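You operate a simulated robot arm through the tools that you are given. There is no shell and no other tool.

You run a simulated robot arm. Do the job below in one go: nothing can be reset, and whatever is moved stays where it is left.

Task
Run the green trainer's engine fast until the fan comes on, then back to idle and key off.
Fine: The fan must come on by itself: leave the blue switch at AUTO. Leave the other controls and parts alone.

Only the result counts: the job must be done as asked and must still hold three seconds after the hand-in. Knocking over, shifting, dropping, spilling or breaking anything else fails it.

Robot
A 6-joint arm with a two-finger parallel gripper, fixed in place. Base frame: the origin is at the foot of the arm, x ahead of it, y to its left, z up. Units: m, degrees, N and s.
With the tool pointing down near the work surface it reaches from about 0.18 to 0.46 m from the base axis. Its first joint turns from -166.0 to 166.0 degrees. Payload 4.1 kg.
The tool frame sits at the grasp point between the pads (the TCP): z along the fingers, y along the line on which they close. The tips reach 0.023 m beyond it. Largest opening 0.094 m; finger width 0.038, thickness 0.01; the body of the gripper, 0.054 by 0.096 m, starts 0.039 m behind the TCP.
Orientation is that of the tool frame in the base frame, as a unit quaternion [w, x, y, z]. With the fingers straight down and closing along the base's y, the tool's x points along the base's -x, its y along +y and its z along -z.

Tools
- The arm moves only by the tool jog_arm. Its argument "commands" is a list of rows, each a list of 3 entries, a list of its own where there are three numbers: the shift along the tool's x, y, z in m, then the turn, a rotation vector about the tool's x, y, z in degrees, then the gripper command, from -1 (shut) to 1 (fully open), values between in proportion. In form: [[[dx, dy, dz], [ax, ay, az], claw], ...]. A call has 1 to 20 rows; each row is the pose to reach, as a shift and turn from the pose commanded when the call began, along the tool's axes at that moment. Each row takes 0.2 s and may step no farther than 0.05 m and 8.6 degrees from the row before; otherwise, or with a gripper value out of range, the whole call is refused. Where a pose cannot be reached the arm comes as near as it can. A force on the tool above 40 N (or 10 N above the force at the start of the call, whichever is more), or a blocked arm, ends the call early, and 0.2 s more pass. The fingers move at their own pace (about 0.045 m/s each) and stop on an object; they squeeze with about 42 N. The grip force told is the motor's: it shows also when the fingers shut on nothing. Time passes only in rows, and 0.2 s behind the last, so rows that repeat a pose let the fingers close. The reply holds the time, the measured pose of the TCP, the force on the tool along the base axes, the opening and the grip force, in the units named above and with some noise, with the torque about the TCP (base axes, N m) and any sound that the robot's microphone picked up.
- Cameras (640 x 400 px; columns grow to the right, rows downward): "scene" is fixed at [0.0507, -0.6501, 1.6675]; the picture's right is [0.82, -0.58, 0.00], its down [-0.48, -0.68, -0.56] and it looks along [0.32, 0.45, -0.83] (base axes); focal length 332 px, centre (320, 200). "wrist" rides on the gripper at [0.086, 0.016, -0.075] in the tool frame; the picture's right is [-0.18, 0.98, 0.00], its down [-0.58, -0.11, -0.81] and it looks along [-0.79, -0.15, 0.59] (tool axes); focal length 243 px, centre (320, 200). There is no depth. A picture from a camera that has moved, and an enlarged one, comes with that camera's place and axes in the base frame and with its lens.
- grab_frame(camera): a new picture of that camera. The clock stands still meanwhile.
- raise_lower(by): slides the trunk up (or, below 0, down) by that many m; the arm rides with it, the base frame stays. It gives what a move gives, with no picture.
- enlarge(camera, box): a new picture of the part [left, top, right, bottom] of that camera's present view, enlarged. The clock stands still meanwhile.
- sign_off(): hands the job in; it is judged then, once.

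Places have to be worked out from the pictures, the camera data and where the tool is seen. Open the gripper and draw the arm clear of the work before you hand the job in, unless the task says otherwise.

The tools are called after ">>>" as name(argument=value, ...) on one line, values as JSON. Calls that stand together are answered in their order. jog_arm: Moves the arm, as the interface text tells. Its arguments: {"type":"object","properties":{"commands":{"type":"array"}},"required":["commands"]} The other tools are called the same way: raise_lower (by) slides the trunk up or down; grab_frame (camera) takes a picture; enlarge (camera, box) takes an enlarged picture of a part of a camera's view; sign_off () hands the job in.

At the start:

```text
clock: 0.0
position: [0.381, -0.199, 1.2143]
tool_rot: [-0.001, -0.001, 1.0, 0.0]
wrist_force: [-0.1, -0.7, -0.3]
moment: [0.0, -0.02, 0.0]
grip_width: 0.0939
gripper_force: 0.1
trunk travel left (down, up): [-0.525, 0.065]
```

scene: 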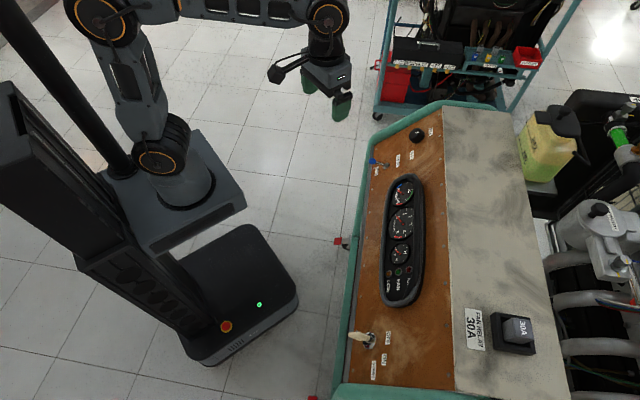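
wrist: 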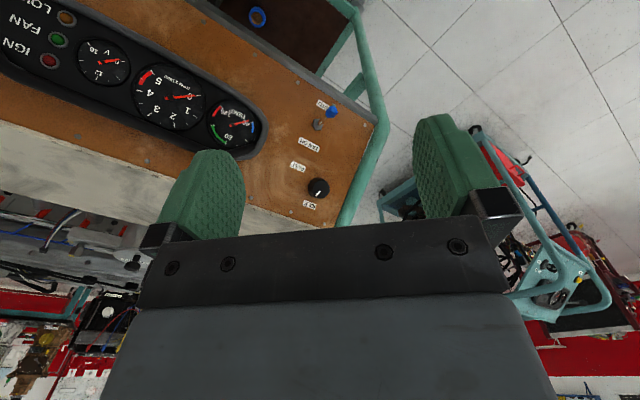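

The pictures show a trainer panel with gauges, a key, a blue toggle and a black knob. I'll take enlarged views to read the labels before moving.

>>> enlarge(camera="scene", box=[340, 100, 460, 200])

>>> enlarge(camera="scene", box=[330, 300, 450, 400])

>>> enlarge(camera="scene", box=[360, 170, 450, 310])

>>> enlarge(camera="wrist", box=[200, 60, 400, 220])

>>> enlarge(camera="wrist", box=[0, 0, 280, 160])

```text
4.00 times, centred on (400, 150) of scene
camera zoom: at [0.0507, -0.6501, 1.6675], right [0.82, -0.58, 0.0], down [-0.48, -0.68, -0.56], along [0.32, 0.45, -0.83], focal length 1326 px, centre (0, 400)
```

zoom: 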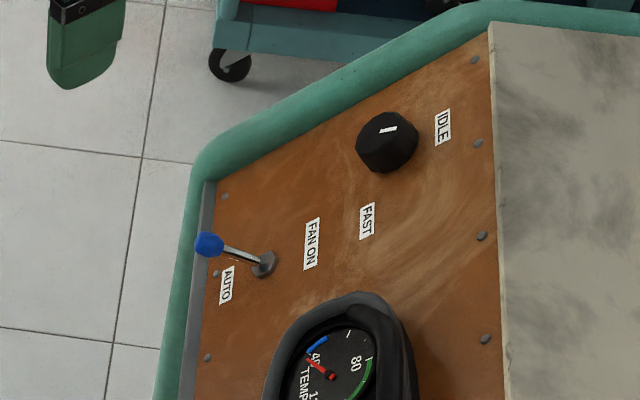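

```text
4.00 times, centred on (390, 350) of scene
camera zoom: at [0.0507, -0.6501, 1.6675], right [0.82, -0.58, 0.0], down [-0.48, -0.68, -0.56], along [0.32, 0.45, -0.83], focal length 1326 px, centre (40, -400)
```

zoom: 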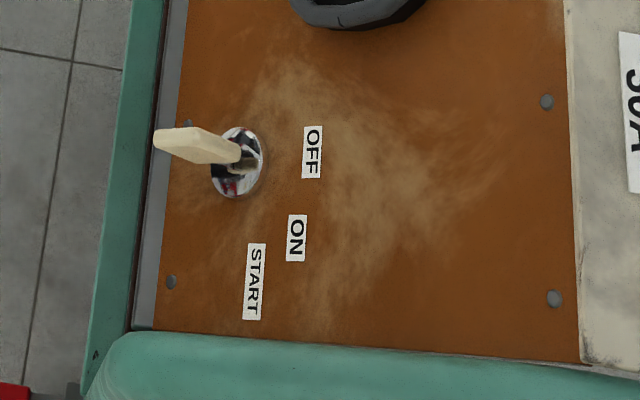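

```text
2.86 times, centred on (405, 240) of scene
camera zoom: at [0.0507, -0.6501, 1.6675], right [0.82, -0.58, 0.0], down [-0.48, -0.68, -0.56], along [0.32, 0.45, -0.83], focal length 948 px, centre (77, 86)
```

zoom: 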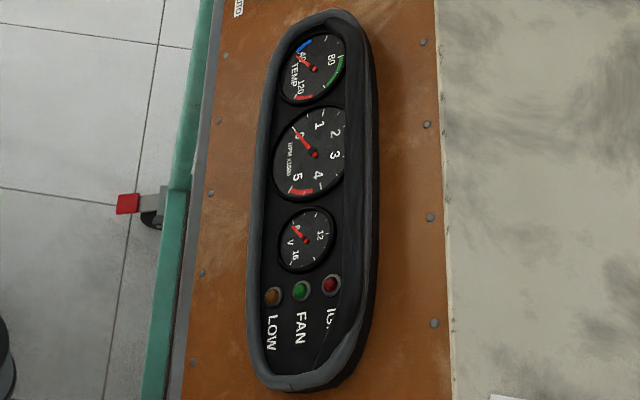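

```text
2.50 times, centred on (300, 140) of wrist
camera zoom: at [0.2942, -0.1837, 1.2892], right [0.18, 0.98, 0.0], down [0.58, -0.11, 0.81], along [0.79, -0.15, -0.59], focal length 606 px, centre (370, 350)
```

zoom: 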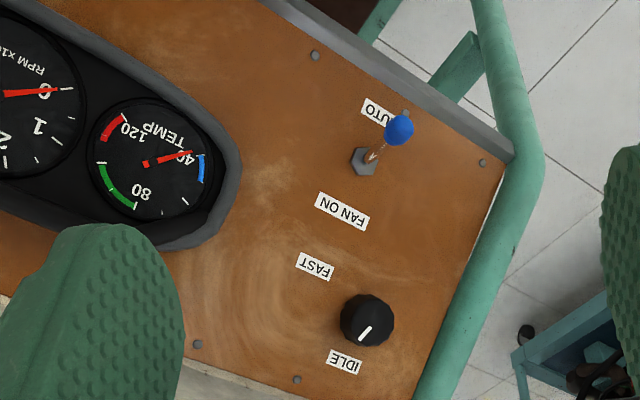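

```text
2.29 times, centred on (140, 80) of wrist
camera zoom: at [0.2942, -0.1837, 1.2892], right [0.18, 0.98, 0.0], down [0.58, -0.11, 0.81], along [0.79, -0.15, -0.59], focal length 555 px, centre (731, 474)
```

zoom: 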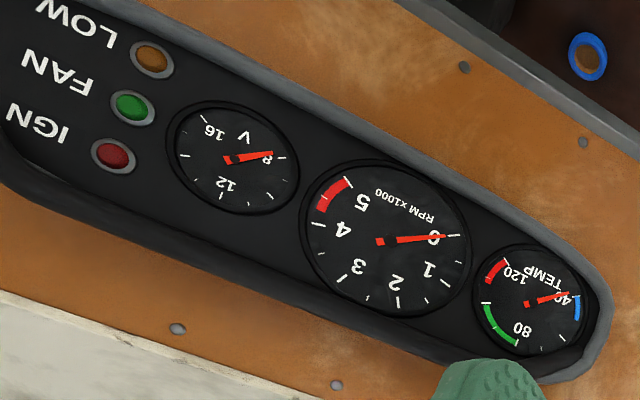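

Rough triangulation puts the panel about 45° to the robot's right and inclined roughly 54°. On that estimate the throttle knob is near (0.67, -0.26, 0.98) and the key near (0.23, -0.59, 0.87). Next I'll check the red part on the frame edge and the surroundings before moving.

>>> enlarge(camera="scene", box=[310, 210, 390, 260])

>>> enlarge(camera="scene", box=[440, 280, 640, 400])

>>> enlarge(camera="scene", box=[345, 325, 393, 355])

>>> enlarge(camera="scene", box=[395, 115, 443, 160])

>>> enlarge(camera="scene", box=[40, 0, 360, 200])

```text
8.00 times, centred on (350, 235) of scene
camera zoom: at [0.0507, -0.6501, 1.6675], right [0.82, -0.58, 0.0], down [-0.48, -0.68, -0.56], along [0.32, 0.45, -0.83], focal length 2653 px, centre (80, -80)
```

zoom: 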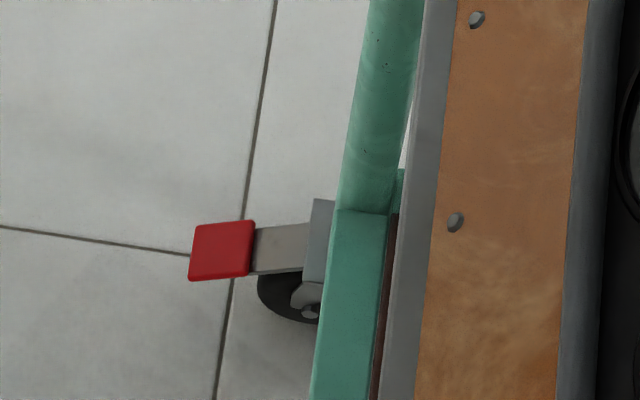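

```text
3.20 times, centred on (540, 340) of scene
camera zoom: at [0.0507, -0.6501, 1.6675], right [0.82, -0.58, 0.0], down [-0.48, -0.68, -0.56], along [0.32, 0.45, -0.83], focal length 1061 px, centre (-384, -248)
```

zoom: 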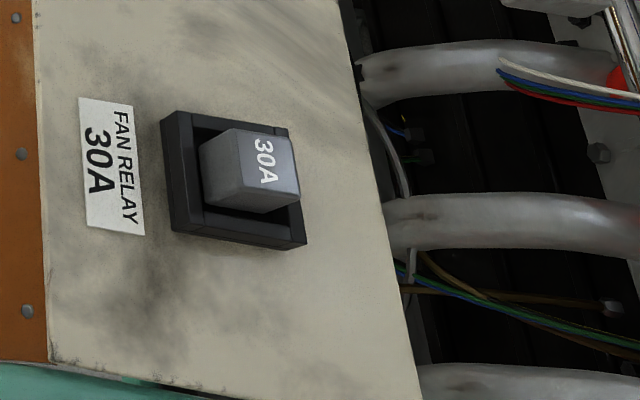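

```text
13.33 times, centred on (369, 340) of scene
camera zoom: at [0.0507, -0.6501, 1.6675], right [0.82, -0.58, 0.0], down [-0.48, -0.68, -0.56], along [0.32, 0.45, -0.83], focal length 4422 px, centre (-333, -1667)
```

zoom: 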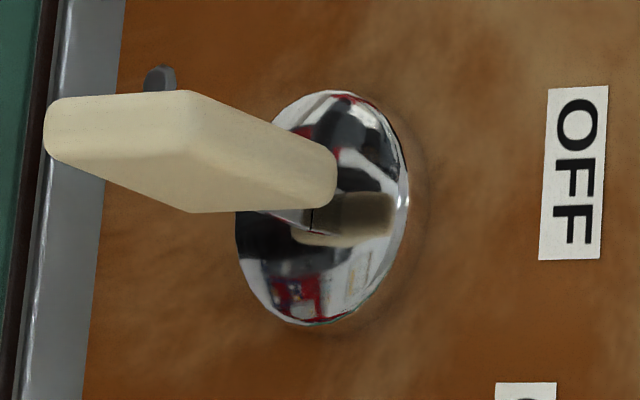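

```text
8.89 times, centred on (419, 138) of scene
camera zoom: at [0.0507, -0.6501, 1.6675], right [0.82, -0.58, 0.0], down [-0.48, -0.68, -0.56], along [0.32, 0.45, -0.83], focal length 2948 px, centre (-560, 756)
```

zoom: 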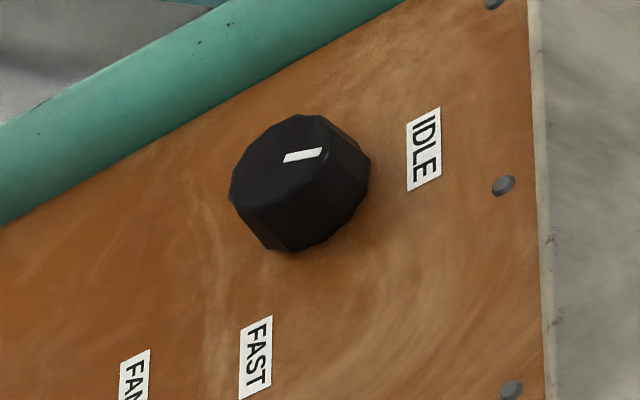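

```text
2.00 times, centred on (200, 100) of scene
camera zoom: at [0.0507, -0.6501, 1.6675], right [0.82, -0.58, 0.0], down [-0.48, -0.68, -0.56], along [0.32, 0.45, -0.83], focal length 663 px, centre (560, 400)
```

zoom: 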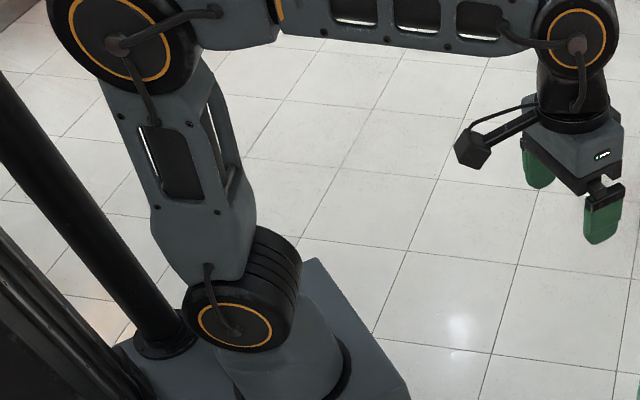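

The red parts are caster pedals, which I'll leave alone. The knob pointer is at IDLE, and FAST sits about 135° clockwise from it. I'll yaw the tool 45° towards the panel while staying well above it.

>>> jog_arm(commands=[[[0, 0, 0], [0, 0, 8], 1], [[0, 0, 0], [0, 0, 16], 1], [[0, 0, 0], [0, 0, 24], 1], [[0, 0, 0], [0, 0, 32], 1], [[0, 0, 0], [0, 0, 40], 1], [[0, 0, 0], [0, 0, 45], 1]])

```text
clock: 1.4
position: [0.3808, -0.1994, 1.2146]
tool_rot: [0.0, 0.383, 0.924, 0.0]
wrist_force: [0.1, 0.0, 0.6]
moment: [-0.01, -0.02, 0.0]
grip_width: 0.0938
gripper_force: 0.1
trunk travel left (down, up): [-0.525, 0.065]
```

The yaw came out as intended: tool y lies along the panel's long axis and tool x points back towards the robot. Now I pitch the fingers about 54° up towards the panel normal, staying in place.

>>> jog_arm(commands=[[[0, 0, 0], [0, -8, 0], 1], [[0, 0, 0], [0, -16, 0], 1], [[0, 0, 0], [0, -24, 0], 1], [[0, 0, 0], [0, -32, 0], 1], [[0, 0, 0], [0, -40, 0], 1], [[0, 0, 0], [0, -48, 0], 1], [[0, 0, 0], [0, -54, 0], 1]])

>>> grab_frame(camera="wrist")

>>> grab_frame(camera="scene")

```text
clock: 3.0
position: [0.3794, -0.1987, 1.2139]
tool_rot: [0.421, 0.34, 0.823, -0.173]
wrist_force: [-0.6, -0.6, 0.3]
moment: [-0.03, 0.03, -0.03]
grip_width: 0.094
gripper_force: 0.0
trunk travel left (down, up): [-0.525, 0.065]
```

```text
taken
camera wrist: at [0.3129, -0.1092, 1.1883], right [0.77, 0.62, 0.15], down [-0.3, 0.14, 0.94], along [0.56, -0.77, 0.29], focal length 243 px, centre (320, 200)
```

wrist: 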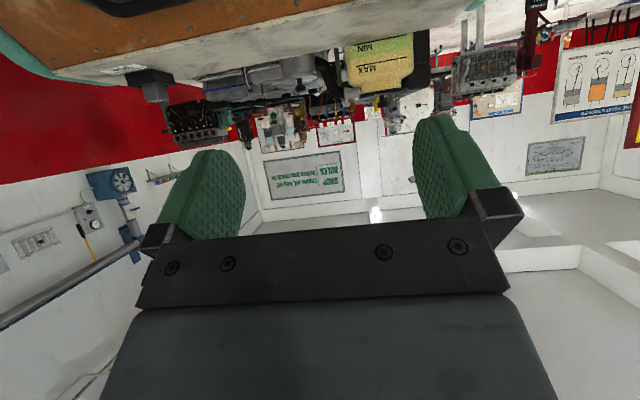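

```text
taken
```

scene: 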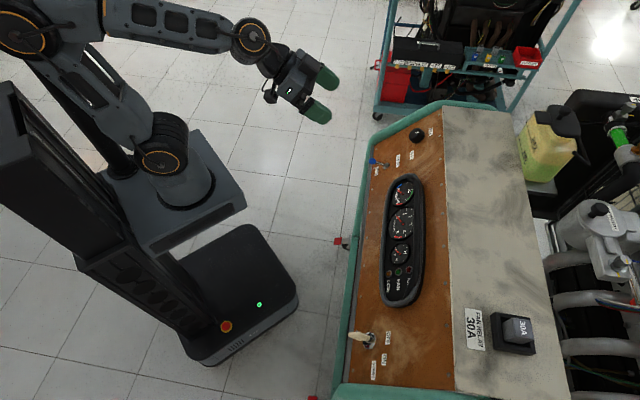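

The pose is good and clear of everything. Next I'll move down to a standoff about 0.15 m off the key along the panel normal and look at it up close.

>>> jog_arm(commands=[[[0.0164, -0.0349, 0.0176], [0, 0, 0], 1], [[0.0329, -0.0698, 0.0351], [0, 0, 0], 1], [[0.0493, -0.1048, 0.0527], [0, 0, 0], 1], [[0.0657, -0.1397, 0.0703], [0, 0, 0], 1], [[0.0821, -0.1746, 0.0878], [0, 0, 0], 1], [[0.0986, -0.2095, 0.1054], [0, 0, 0], 1], [[0.115, -0.2444, 0.1229], [0, 0, 0], 1], [[0.1314, -0.2793, 0.1405], [0, 0, 0], 1], [[0.1478, -0.3143, 0.1581], [0, 0, 0], 1], [[0.1643, -0.3492, 0.1756], [0, 0, 0], 1], [[0.1807, -0.3841, 0.1932], [0, 0, 0], 1]])

>>> grab_frame(camera="wrist")

>>> grab_frame(camera="scene")

```text
clock: 5.4
position: [0.1422, -0.5082, 0.9534]
tool_rot: [0.42, 0.341, 0.823, -0.174]
wrist_force: [0.4, 0.0, 0.4]
moment: [0.02, 0.02, 0.0]
grip_width: 0.094
gripper_force: 0.0
out of reach, approached as far as the arm can: row 3
trunk travel left (down, up): [-0.525, 0.065]
```

```text
taken
camera wrist: at [0.076, -0.4185, 0.9266], right [0.77, 0.62, 0.15], down [-0.3, 0.14, 0.94], along [0.56, -0.77, 0.29], focal length 243 px, centre (320, 200)
```

wrist: 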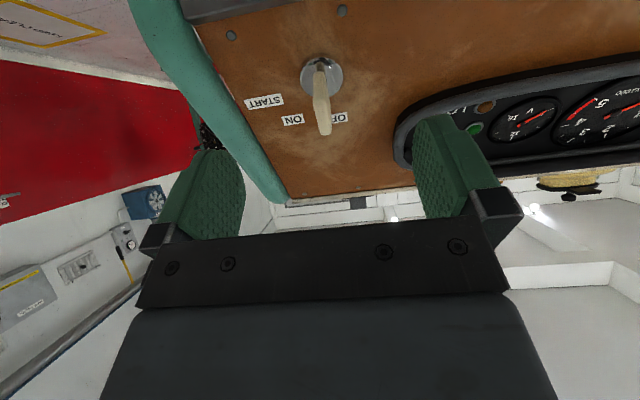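

```text
taken
```

scene: 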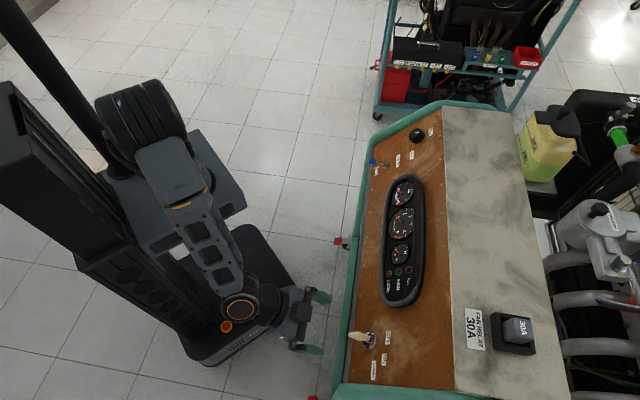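

The key, its labels and the gauges are all visible from this standoff. I'll enlarge to fix the key's position and how the bow is oriented.

>>> enlarge(camera="wrist", box=[240, 40, 400, 150])

>>> enlarge(camera="wrist", box=[130, 0, 410, 210])

```text
3.64 times, centred on (320, 95) of wrist
camera zoom: at [0.076, -0.4185, 0.9266], right [0.77, 0.62, 0.15], down [-0.3, 0.14, 0.94], along [0.56, -0.77, 0.29], focal length 882 px, centre (320, 582)
```

zoom: 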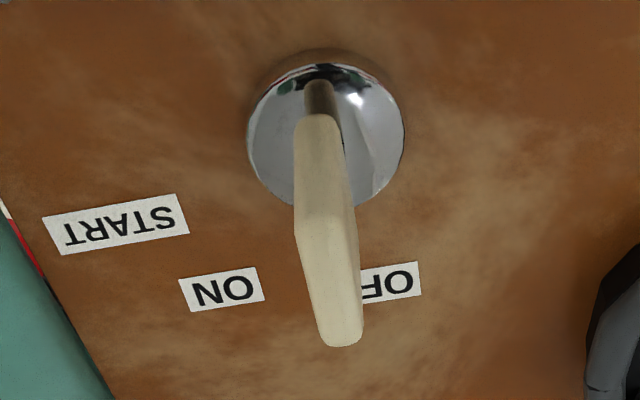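

```text
1.90 times, centred on (270, 105) of wrist
camera zoom: at [0.076, -0.4185, 0.9266], right [0.77, 0.62, 0.15], down [-0.3, 0.14, 0.94], along [0.56, -0.77, 0.29], focal length 462 px, centre (415, 381)
```

zoom: 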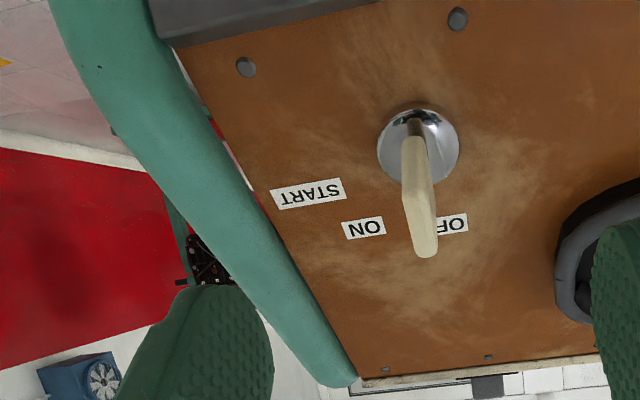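

Triangulation gives a panel tilt of about 49°. The key disc is near (0.2255, -0.594, 0.888), and the bow is a vertical plate standing about 22–53 mm off it. The labels read OFF at 12 o'clock, ON about 42° clockwise and START about 76°. I'll correct the pitch by 5° and line up on the key axis, still at a standoff.

>>> jog_arm(commands=[[[-0.0145, -0.0007, 0.0018], [0, 2.5, 0], 1], [[-0.0289, -0.0013, 0.0037], [0, 5, 0], 1], [[-0.0289, -0.0013, 0.0037], [0, 5, 0], 1]])

>>> grab_frame(camera="wrist")

>>> enlarge(camera="wrist", box=[240, 60, 400, 170])

>>> enlarge(camera="scene", box=[270, 280, 430, 390])

```text
clock: 6.2
position: [0.1568, -0.5216, 0.9745]
tool_rot: [0.383, 0.348, 0.84, -0.159]
wrist_force: [0.2, 0.4, -0.3]
moment: [0.01, -0.02, 0.03]
grip_width: 0.0941
gripper_force: 0.1
trunk travel left (down, up): [-0.525, 0.065]
```

```text
taken
camera wrist: at [0.0879, -0.4304, 0.9586], right [0.78, 0.61, 0.14], down [-0.24, 0.08, 0.97], along [0.58, -0.79, 0.21], focal length 243 px, centre (320, 200)
```

wrist: 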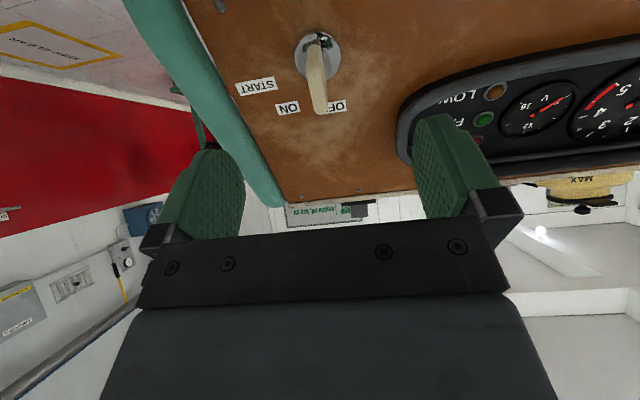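

```text
3.64 times, centred on (320, 115) of wrist
camera zoom: at [0.0879, -0.4304, 0.9586], right [0.78, 0.61, 0.14], down [-0.24, 0.08, 0.97], along [0.58, -0.79, 0.21], focal length 882 px, centre (320, 509)
```

zoom: 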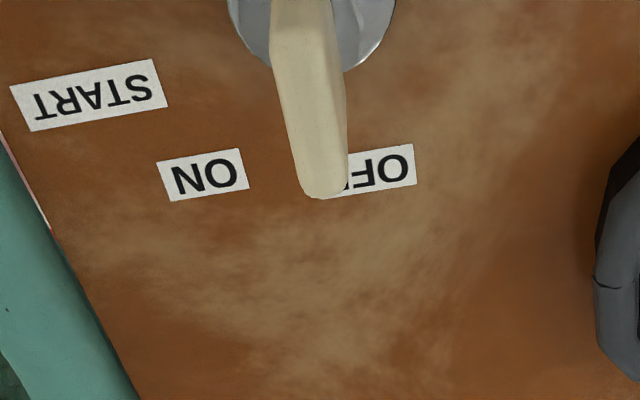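

```text
3.64 times, centred on (350, 335) of scene
camera zoom: at [0.0507, -0.6501, 1.6675], right [0.82, -0.58, 0.0], down [-0.48, -0.68, -0.56], along [0.32, 0.45, -0.83], focal length 1206 px, centre (211, -291)
```

zoom: 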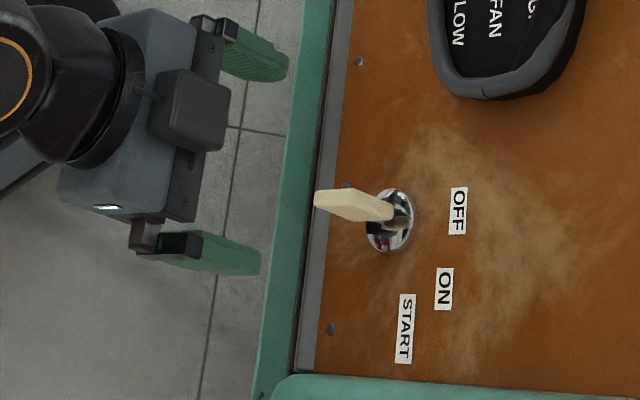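

The tool axis meets the key within about 2 mm, with the key slightly to tool -y. I'll half-close the fingers for clearance to the gauge pod and advance so the pads straddle the bow.

>>> jog_arm(commands=[[[0, -0.0015, 0], [0, 0, 0], 0.0], [[0, -0.0015, 0.01], [0, 0, 0], 0.0], [[0, -0.0015, 0.02], [0, 0, 0], 0.0], [[0, -0.0015, 0.035], [0, 0, 0], 0.0], [[0, -0.0015, 0.05], [0, 0, 0], 0.0], [[0, -0.0015, 0.05], [0, 0, 0], 0.0]])

>>> grab_frame(camera="wrist")

>>> enlarge(camera="scene", box=[290, 290, 430, 390])

```text
clock: 7.6
position: [0.1811, -0.5483, 0.9417]
tool_rot: [0.383, 0.348, 0.841, -0.158]
wrist_force: [0.5, 0.7, -1.1]
moment: [0.0, -0.03, -0.02]
grip_width: 0.047
gripper_force: 0.1
trunk travel left (down, up): [-0.525, 0.065]
```

```text
taken
camera wrist: at [0.1138, -0.4585, 0.9256], right [0.78, 0.61, 0.14], down [-0.24, 0.08, 0.97], along [0.58, -0.79, 0.21], focal length 243 px, centre (320, 200)
```

wrist: 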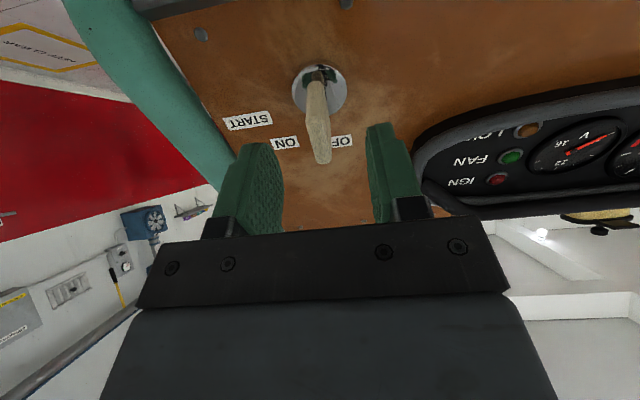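

```text
4.00 times, centred on (360, 340) of scene
camera zoom: at [0.0507, -0.6501, 1.6675], right [0.82, -0.58, 0.0], down [-0.48, -0.68, -0.56], along [0.32, 0.45, -0.83], focal length 1326 px, centre (160, -360)
```

zoom: 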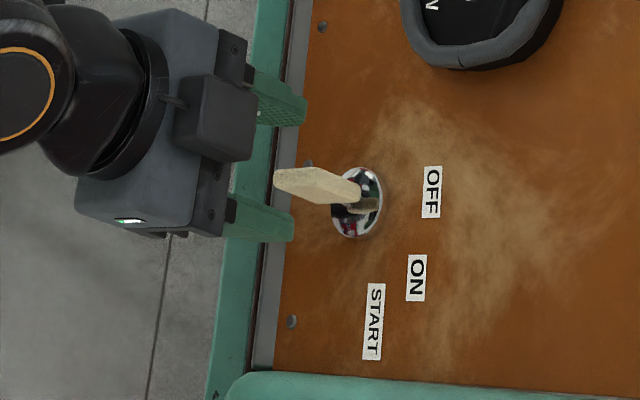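

The bow sits centred between the fingers. I'll advance the last 40 mm slowly and then check.

>>> jog_arm(commands=[[[0, -0.0003, 0.012], [0, 0, 0], 0.0], [[0, -0.0005, 0.024], [0, 0, 0], 0.0], [[0, -0.0005, 0.034], [0, 0, 0], 0.0], [[0, -0.0005, 0.04], [0, 0, 0], 0.0], [[0, -0.0005, 0.04], [0, 0, 0], 0.0]])

>>> grab_frame(camera="wrist")

>>> enlarge(camera="scene", box=[310, 300, 410, 380])

```text
clock: 8.8
position: [0.2052, -0.5685, 0.9145]
tool_rot: [0.384, 0.348, 0.841, -0.159]
wrist_force: [0.2, 0.3, -0.3]
moment: [0.0, 0.04, -0.03]
grip_width: 0.047
gripper_force: 0.0
trunk travel left (down, up): [-0.525, 0.065]
```

```text
taken
camera wrist: at [0.1364, -0.479, 0.8989], right [0.78, 0.61, 0.14], down [-0.24, 0.08, 0.97], along [0.58, -0.79, 0.21], focal length 243 px, centre (320, 200)
```

wrist: 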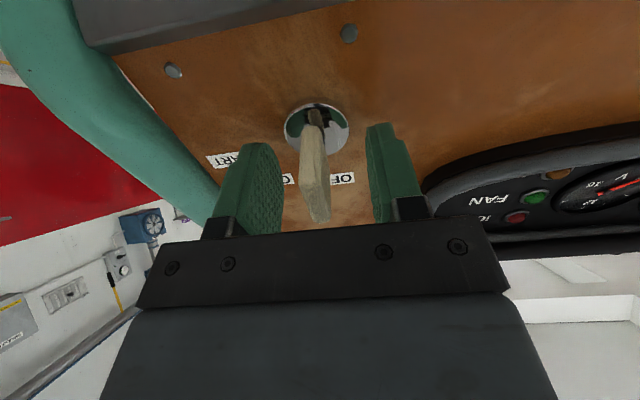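

```text
5.00 times, centred on (360, 340) of scene
camera zoom: at [0.0507, -0.6501, 1.6675], right [0.82, -0.58, 0.0], down [-0.48, -0.68, -0.56], along [0.32, 0.45, -0.83], focal length 1658 px, centre (120, -500)
```

zoom: 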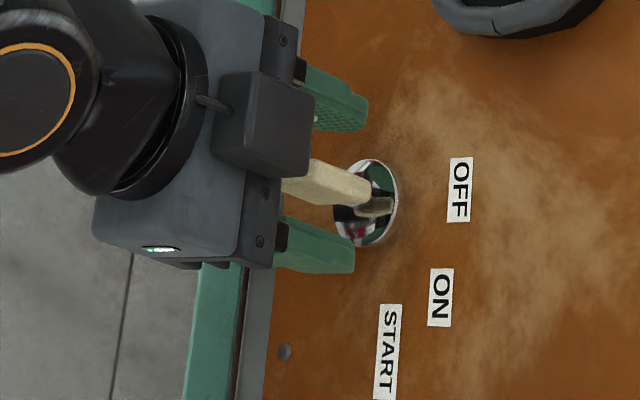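

The key is about 2.5 mm towards tool -y from centre. I'll shift by that amount and then close on the bow.

>>> jog_arm(commands=[[[0, -0.0025, 0.001], [0, 0, 0], 0.0], [[0, -0.0025, 0.001], [0, 0, 0], -0.4], [[0, -0.0025, 0.001], [0, 0, 0], -0.7], [[0, -0.0025, 0.001], [0, 0, 0], -1], [[0, -0.0025, 0.001], [0, 0, 0], -1], [[0, -0.0025, 0.001], [0, 0, 0], -1]])

>>> grab_frame(camera="wrist")

>>> enlarge(camera="scene", box=[310, 300, 410, 380])

```text
clock: 10.2
position: [0.2043, -0.5708, 0.9146]
tool_rot: [0.382, 0.349, 0.841, -0.158]
wrist_force: [3.5, 5.5, -2.3]
moment: [-0.47, -0.13, -0.29]
grip_width: 0.01
gripper_force: 45.0
trunk travel left (down, up): [-0.525, 0.065]
```

```text
taken
camera wrist: at [0.1357, -0.481, 0.8989], right [0.78, 0.61, 0.14], down [-0.24, 0.08, 0.97], along [0.58, -0.79, 0.21], focal length 243 px, centre (320, 200)
```

wrist: 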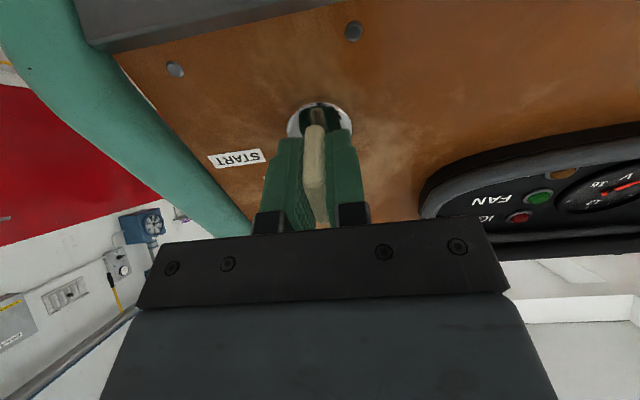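

```text
5.00 times, centred on (360, 340) of scene
camera zoom: at [0.0507, -0.6501, 1.6675], right [0.82, -0.58, 0.0], down [-0.48, -0.68, -0.56], along [0.32, 0.45, -0.83], focal length 1658 px, centre (120, -500)
```

zoom: 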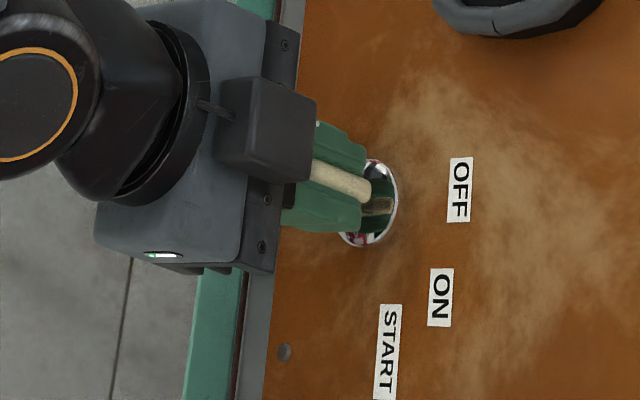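

The grip is firm on the 10 mm bow, with a small side load of about 6 N along +e. I'll ease +1 mm in y and turn the key clockwise 40° towards ON, then check.

>>> jog_arm(commands=[[[0, 0.001, 0], [0, 0, 0], -1], [[0, 0.001, 0], [0, 0, 8], -1], [[0, 0.001, 0], [0, 0, 16], -1], [[0, 0.001, 0], [0, 0, 24], -1], [[0, 0.001, 0], [0, 0, 32], -1], [[0, 0.001, 0], [0, 0, 40], -1], [[0, 0.001, 0], [0, 0, 40], -1]])

>>> grab_frame(camera="wrist")

>>> enlarge(camera="scene", box=[310, 300, 410, 380])

>>> enlarge(camera="scene", box=[360, 170, 450, 310])

```text
clock: 11.8
position: [0.2036, -0.5725, 0.9148]
tool_rot: [0.414, 0.616, 0.67, -0.018]
wrist_force: [0.3, 6.6, -7.4]
moment: [-0.59, 1.17, -1.37]
grip_width: 0.0098
gripper_force: 44.5
trunk travel left (down, up): [-0.525, 0.065]
```

```text
taken
camera wrist: at [0.1867, -0.4587, 0.9222], right [0.81, 0.09, 0.58], down [-0.58, -0.07, 0.81], along [0.11, -0.99, 0.0], focal length 243 px, centre (320, 200)
```

wrist: 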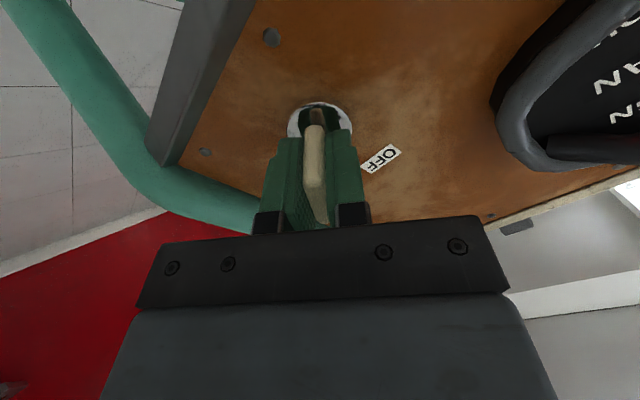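

```text
5.00 times, centred on (360, 340) of scene
camera zoom: at [0.0507, -0.6501, 1.6675], right [0.82, -0.58, 0.0], down [-0.48, -0.68, -0.56], along [0.32, 0.45, -0.83], focal length 1658 px, centre (120, -500)
```

zoom: 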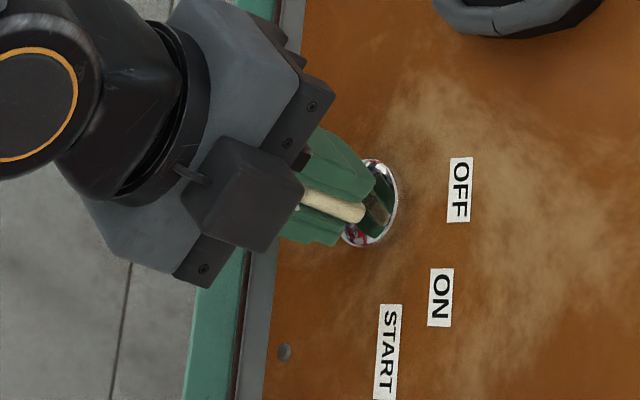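

```text
2.86 times, centred on (405, 240) of scene
camera zoom: at [0.0507, -0.6501, 1.6675], right [0.82, -0.58, 0.0], down [-0.48, -0.68, -0.56], along [0.32, 0.45, -0.83], focal length 948 px, centre (77, 86)
```

zoom: 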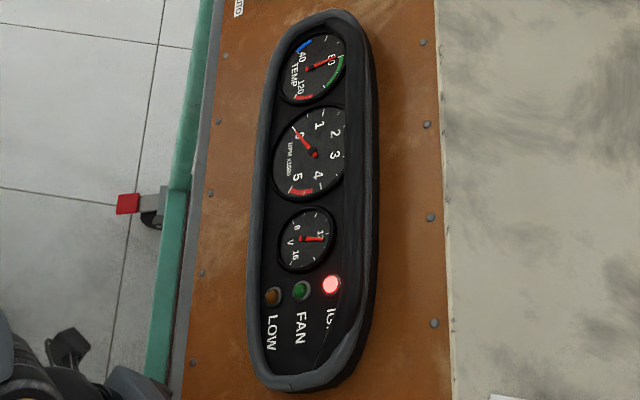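

IGN is lit, the voltmeter reads about 12 V and temperature about 70, so the key is in ON. I'll continue clockwise another ~36° to START and hold briefly while listening.

>>> jog_arm(commands=[[[0, 0, 0], [0, 0, 8], -1], [[0, 0, 0], [0, 0, 16], -1], [[0, 0, 0], [0, 0, 24], -1], [[0, 0, 0], [0, 0, 31], -1], [[0, 0, 0], [0, 0, 36], -1], [[0, 0, 0], [0, 0, 36], -1], [[0, 0, 0], [0, 0, 36], -1]])

>>> enlarge(camera="scene", box=[310, 300, 410, 380])

>>> enlarge(camera="scene", box=[360, 170, 450, 310])

```text
clock: 13.4
position: [0.2033, -0.5719, 0.9144]
tool_rot: [0.399, 0.792, 0.448, 0.111]
wrist_force: [-5.8, 9.2, -19.2]
moment: [-0.26, 2.26, 0.42]
grip_width: 0.0106
gripper_force: 44.9
trunk travel left (down, up): [-0.525, 0.065]
```

```text
5.00 times, centred on (360, 340) of scene
camera zoom: at [0.0507, -0.6501, 1.6675], right [0.82, -0.58, 0.0], down [-0.48, -0.68, -0.56], along [0.32, 0.45, -0.83], focal length 1658 px, centre (120, -500)
```

zoom: 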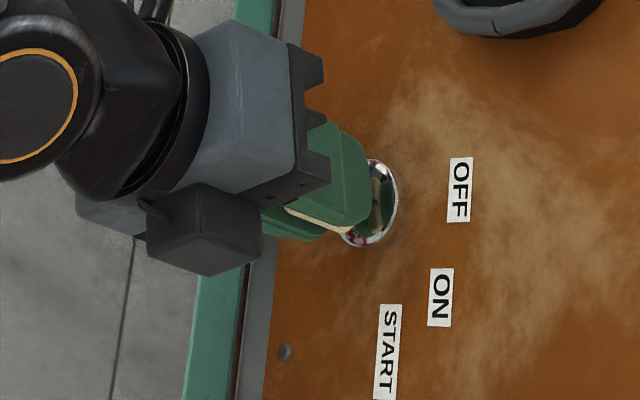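

```text
2.86 times, centred on (405, 240) of scene
camera zoom: at [0.0507, -0.6501, 1.6675], right [0.82, -0.58, 0.0], down [-0.48, -0.68, -0.56], along [0.32, 0.45, -0.83], focal length 948 px, centre (77, 86)
```

zoom: 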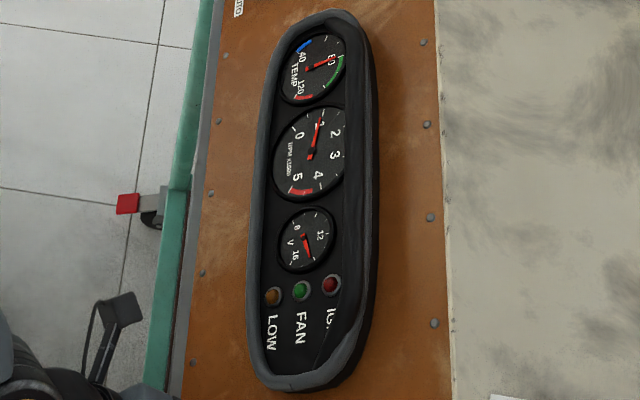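

The rev counter is at about 1000 rpm, IGN is out and the voltmeter is at about 14 V, so the engine is running. I'll turn the key back to ON and check it's still running before I release.

>>> jog_arm(commands=[[[0, 0, 0], [0, 0, -8], -1], [[0, 0, 0], [0, 0, -16], -1], [[0, 0, 0], [0, 0, -24], -1], [[0, 0, 0], [0, 0, -31], -1], [[0, 0, 0], [0, 0, -35], -1], [[0, 0, 0], [0, 0, -35], -1]])

>>> enlarge(camera="scene", box=[360, 170, 450, 310])

>>> grab_frame(camera="wrist")

```text
clock: 14.8
position: [0.2047, -0.5733, 0.9158]
tool_rot: [0.414, 0.621, 0.666, -0.014]
wrist_force: [-5.0, 11.8, -10.8]
moment: [1.33, 1.69, -0.21]
grip_width: 0.0101
gripper_force: 45.5
trunk travel left (down, up): [-0.525, 0.065]
```

```text
2.86 times, centred on (405, 240) of scene
camera zoom: at [0.0507, -0.6501, 1.6675], right [0.82, -0.58, 0.0], down [-0.48, -0.68, -0.56], along [0.32, 0.45, -0.83], focal length 948 px, centre (77, 86)
```

zoom: 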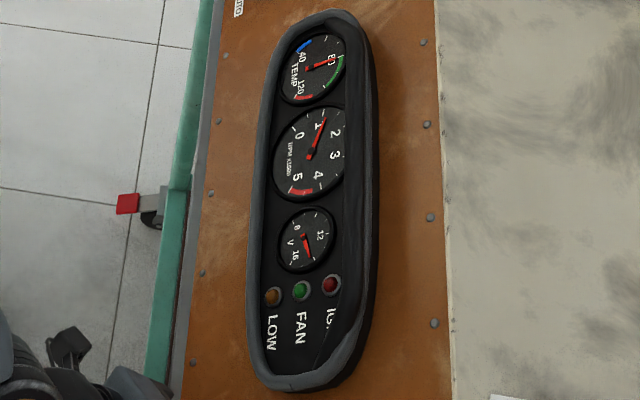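

```text
taken
camera wrist: at [0.1875, -0.4589, 0.9233], right [0.8, 0.08, 0.59], down [-0.59, -0.07, 0.81], along [0.1, -0.99, -0.01], focal length 243 px, centre (320, 200)
```

wrist: 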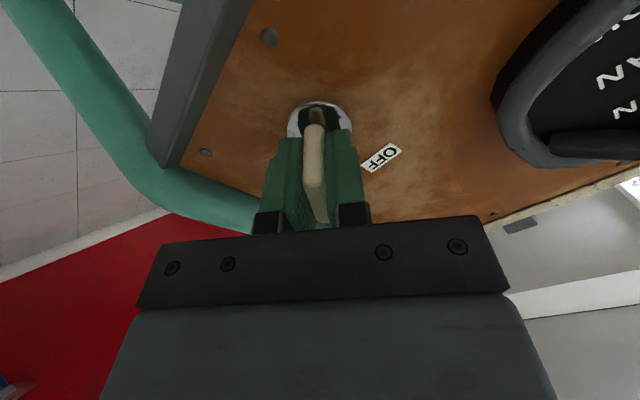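

The engine holds about 1200 rpm with the key at ON. I'll open the fingers to half and back straight out along the key axis.

>>> jog_arm(commands=[[[0, 0, 0], [0, 0, 0], -0.5], [[0, 0, 0], [0, 0, 0], 0.0], [[0, 0, 0], [0, 0, 0], 0.0], [[0, 0, 0], [0, 0, 0], 0.0], [[0, 0, -0.02], [0, 0, 0], 0.0], [[0, 0, -0.05], [0, 0, 0], 0.0], [[0, 0, -0.09], [0, 0, 0], 0.0], [[0, 0, -0.12], [0, 0, 0], 0.0]])

>>> enlarge(camera="scene", box=[310, 300, 410, 380])

>>> grab_frame(camera="wrist")

>>> enlarge(camera="scene", box=[360, 170, 450, 310])

```text
clock: 16.6
position: [0.1374, -0.509, 0.9934]
tool_rot: [0.415, 0.621, 0.665, -0.014]
wrist_force: [-0.3, -0.3, 0.2]
moment: [-0.01, -0.03, -0.01]
grip_width: 0.0472
gripper_force: 0.1
trunk travel left (down, up): [-0.525, 0.065]
```

```text
5.00 times, centred on (360, 340) of scene
camera zoom: at [0.0507, -0.6501, 1.6675], right [0.82, -0.58, 0.0], down [-0.48, -0.68, -0.56], along [0.32, 0.45, -0.83], focal length 1658 px, centre (120, -500)
```

zoom: 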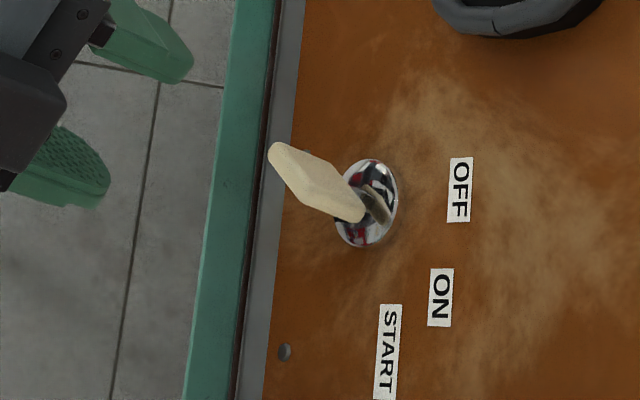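

```text
taken
camera wrist: at [0.1219, -0.3955, 1.0028], right [0.8, 0.08, 0.59], down [-0.59, -0.07, 0.81], along [0.1, -0.99, -0.01], focal length 243 px, centre (320, 200)
```

wrist: 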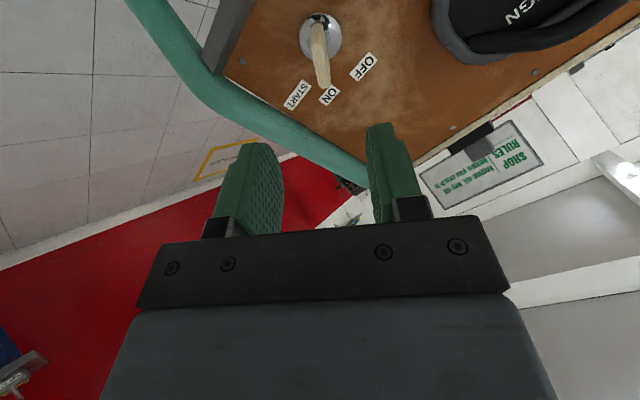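

```text
2.86 times, centred on (405, 240) of scene
camera zoom: at [0.0507, -0.6501, 1.6675], right [0.82, -0.58, 0.0], down [-0.48, -0.68, -0.56], along [0.32, 0.45, -0.83], focal length 948 px, centre (77, 86)
```

zoom: 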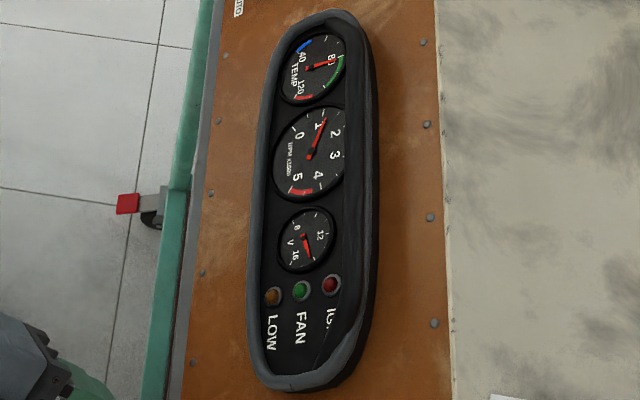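

The key rests at ON and the engine idles. I'll now travel along the panel, staying about 0.15 m above its plane, to a standoff in front of the throttle knob. I'll roll the tool back on the way so the whole knob sweep fits.

>>> jog_arm(commands=[[[0.0195, 0.0355, 0.0014], [0, 0, -5.8], 0], [[0.039, 0.071, 0.0027], [0, 0, -11.6], 0], [[0.0586, 0.1066, 0.0041], [0, 0, -17.4], 0], [[0.0781, 0.1421, 0.0054], [0, 0, -23.1], 0], [[0.0976, 0.1776, 0.0068], [0, 0, -28.9], 0], [[0.1171, 0.2131, 0.0081], [0, 0, -34.7], 0], [[0.1366, 0.2486, 0.0095], [0, 0, -40.5], 0], [[0.1562, 0.2842, 0.0108], [0, 0, -46.3], 0.2], [[0.1757, 0.3197, 0.0122], [0, 0, -52.1], 0.4], [[0.1952, 0.3552, 0.0135], [0, 0, -57.9], 0.6], [[0.2147, 0.3907, 0.0149], [0, 0, -63.6], 0.8], [[0.2342, 0.4262, 0.0162], [0, 0, -69.4], 1], [[0.2538, 0.4618, 0.0176], [0, 0, -75.2], 1], [[0.2733, 0.4973, 0.0189], [0, 0, -81], 1]])

>>> grab_frame(camera="wrist")

>>> grab_frame(camera="scene")

```text
clock: 19.6
position: [0.598, -0.1799, 1.0726]
tool_rot: [0.305, 0.039, 0.909, -0.281]
wrist_force: [-0.4, 0.2, 0.1]
moment: [0.0, 0.0, 0.0]
grip_width: 0.0939
gripper_force: 0.0
out of reach, approached as far as the arm can: row 8, 9, 10
trunk travel left (down, up): [-0.525, 0.065]
```

```text
taken
camera wrist: at [0.4918, -0.1358, 1.0638], right [0.39, 0.84, -0.37], down [0.01, 0.4, 0.92], along [0.92, -0.36, 0.14], focal length 243 px, centre (320, 200)
```

wrist: 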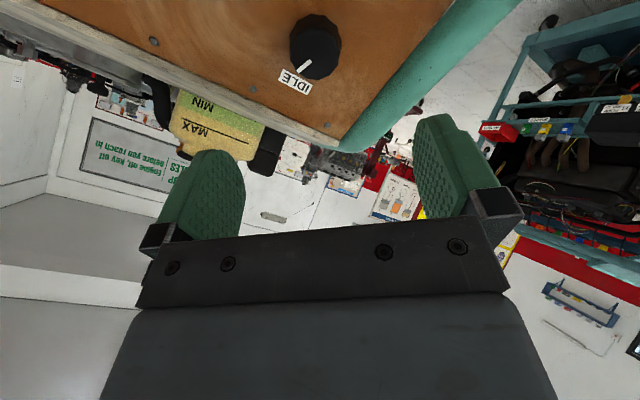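

```text
taken
```

scene: 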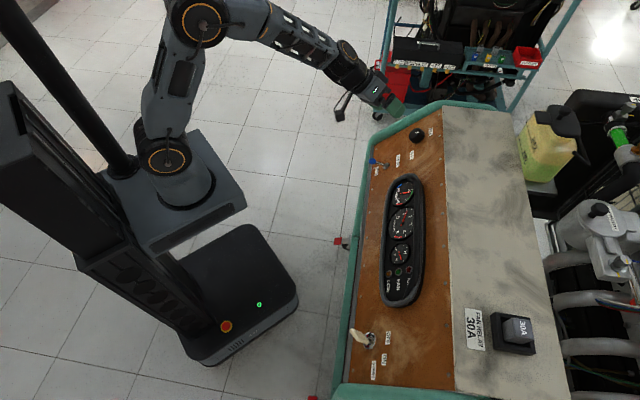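

The arm is at the standoff with the knob and IDLE mark visible. I'll enlarge both views to pin down the knob's centre.

>>> enlarge(camera="wrist", box=[250, 0, 390, 100])

>>> enlarge(camera="scene", box=[360, 90, 460, 180])

>>> enlarge(camera="scene", box=[360, 170, 450, 310])

```text
4.00 times, centred on (320, 50) of wrist
camera zoom: at [0.4918, -0.1358, 1.0638], right [0.39, 0.84, -0.37], down [0.01, 0.4, 0.92], along [0.92, -0.36, 0.14], focal length 970 px, centre (320, 800)
```

zoom: 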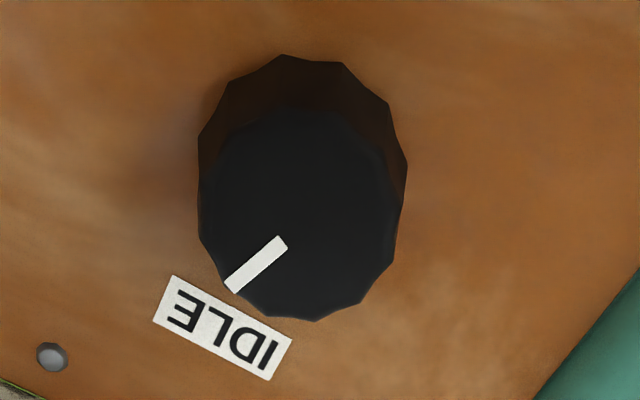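

```text
4.44 times, centred on (410, 135) of scene
camera zoom: at [0.0507, -0.6501, 1.6675], right [0.82, -0.58, 0.0], down [-0.48, -0.68, -0.56], along [0.32, 0.45, -0.83], focal length 1474 px, centre (-80, 489)
```

zoom: 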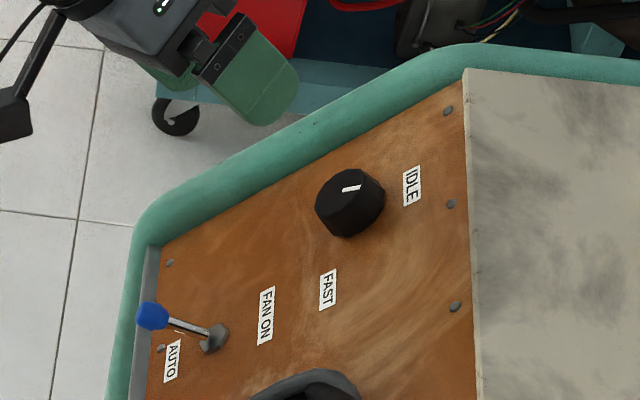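

```text
2.86 times, centred on (405, 240) of scene
camera zoom: at [0.0507, -0.6501, 1.6675], right [0.82, -0.58, 0.0], down [-0.48, -0.68, -0.56], along [0.32, 0.45, -0.83], focal length 948 px, centre (77, 86)
```

zoom: 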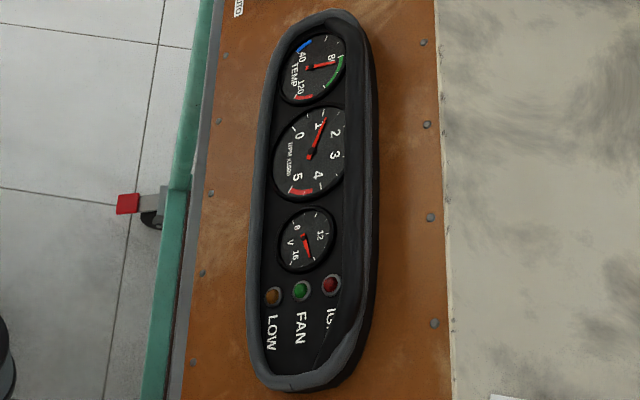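

Triangulation puts the knob face at about (0.664, -0.254, 0.986), roughly 39 mm in diameter and 20 mm tall. The frame tube is about 72 mm to its left, which leaves room for the fingers. I'll set the opening to about 60 mm and advance most of the way, then re-check.

>>> jog_arm(commands=[[[0.0015, -0.002, 0.02], [0, 0, 0], 0.3], [[0.0035, -0.004, 0.045], [0, 0, 0], 0.3], [[0.0035, -0.004, 0.065], [0, 0, 0], 0.3], [[0.0035, -0.004, 0.08], [0, 0, 0], 0.3], [[0.0035, -0.004, 0.08], [0, 0, 0], 0.3]])

>>> grab_frame(camera="wrist")

>>> enlarge(camera="scene", box=[360, 90, 460, 180])

```text
clock: 20.8
position: [0.6357, -0.2277, 1.0187]
tool_rot: [0.305, 0.04, 0.909, -0.28]
wrist_force: [0.4, 0.4, -0.1]
moment: [-0.01, -0.03, 0.02]
grip_width: 0.0611
gripper_force: 0.0
trunk travel left (down, up): [-0.525, 0.065]
```

```text
taken
camera wrist: at [0.5299, -0.1827, 1.0101], right [0.39, 0.84, -0.37], down [0.01, 0.4, 0.92], along [0.92, -0.36, 0.14], focal length 243 px, centre (320, 200)
```

wrist: 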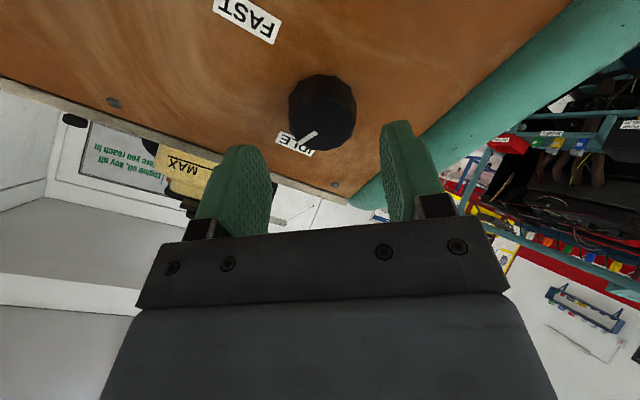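

```text
4.44 times, centred on (410, 135) of scene
camera zoom: at [0.0507, -0.6501, 1.6675], right [0.82, -0.58, 0.0], down [-0.48, -0.68, -0.56], along [0.32, 0.45, -0.83], focal length 1474 px, centre (-80, 489)
```

zoom: 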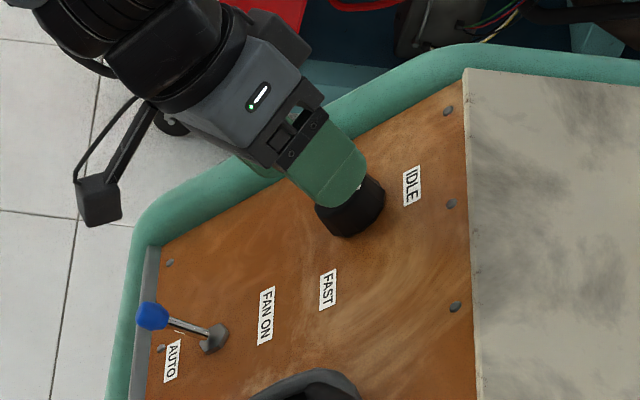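

The camera boom stays well clear of the blue toggle, about 5 cm above it. I'll check the knob's centring in the wrist view before the final advance.

>>> enlarge(camera="wrist", box=[240, 50, 420, 180])

```text
3.08 times, centred on (330, 115) of wrist
camera zoom: at [0.5299, -0.1827, 1.0101], right [0.39, 0.84, -0.37], down [0.01, 0.4, 0.92], along [0.92, -0.36, 0.14], focal length 746 px, centre (289, 462)
```

zoom: 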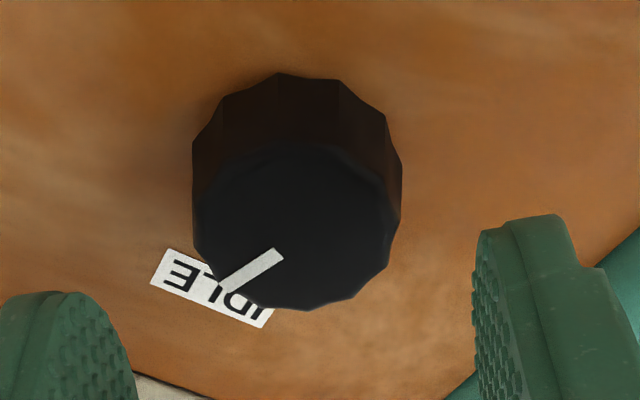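

The knob is centred to within about 3 mm, so I'll apply a small correction and advance the last ~41 mm with the pads around it, still open.

>>> jog_arm(commands=[[[-0.0015, 0.001, 0.015], [0, 0, 0], 0.3], [[-0.003, 0.001, 0.028], [0, 0, 0], 0.3], [[-0.003, 0.001, 0.036], [0, 0, 0], 0.3], [[-0.003, 0.001, 0.041], [0, 0, 0], 0.3], [[-0.003, 0.001, 0.041], [0, 0, 0], 0.3]])

>>> grab_frame(camera="wrist")

>>> enlarge(camera="scene", box=[360, 90, 460, 180])

```text
clock: 22.0
position: [0.6623, -0.2483, 0.9948]
tool_rot: [0.306, 0.04, 0.909, -0.28]
wrist_force: [-0.2, -1.2, -0.4]
moment: [0.0, 0.0, -0.01]
grip_width: 0.0613
gripper_force: 0.1
trunk travel left (down, up): [-0.525, 0.065]
```

```text
taken
camera wrist: at [0.5564, -0.205, 0.9867], right [0.39, 0.84, -0.37], down [0.01, 0.4, 0.92], along [0.92, -0.36, 0.14], focal length 243 px, centre (320, 200)
```

wrist: 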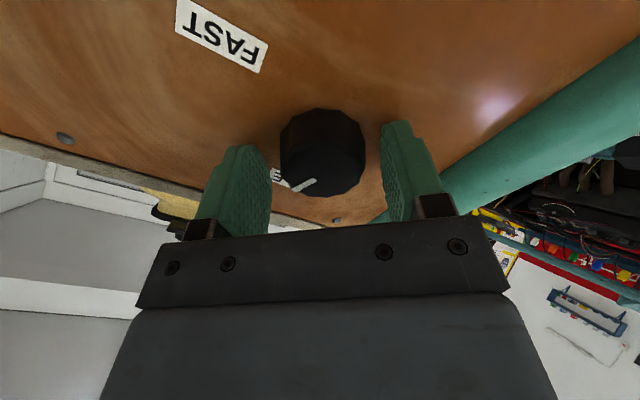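

```text
4.44 times, centred on (410, 135) of scene
camera zoom: at [0.0507, -0.6501, 1.6675], right [0.82, -0.58, 0.0], down [-0.48, -0.68, -0.56], along [0.32, 0.45, -0.83], focal length 1474 px, centre (-80, 489)
```

zoom: 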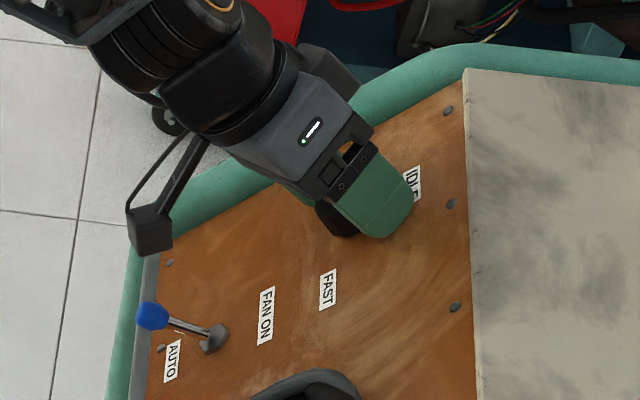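

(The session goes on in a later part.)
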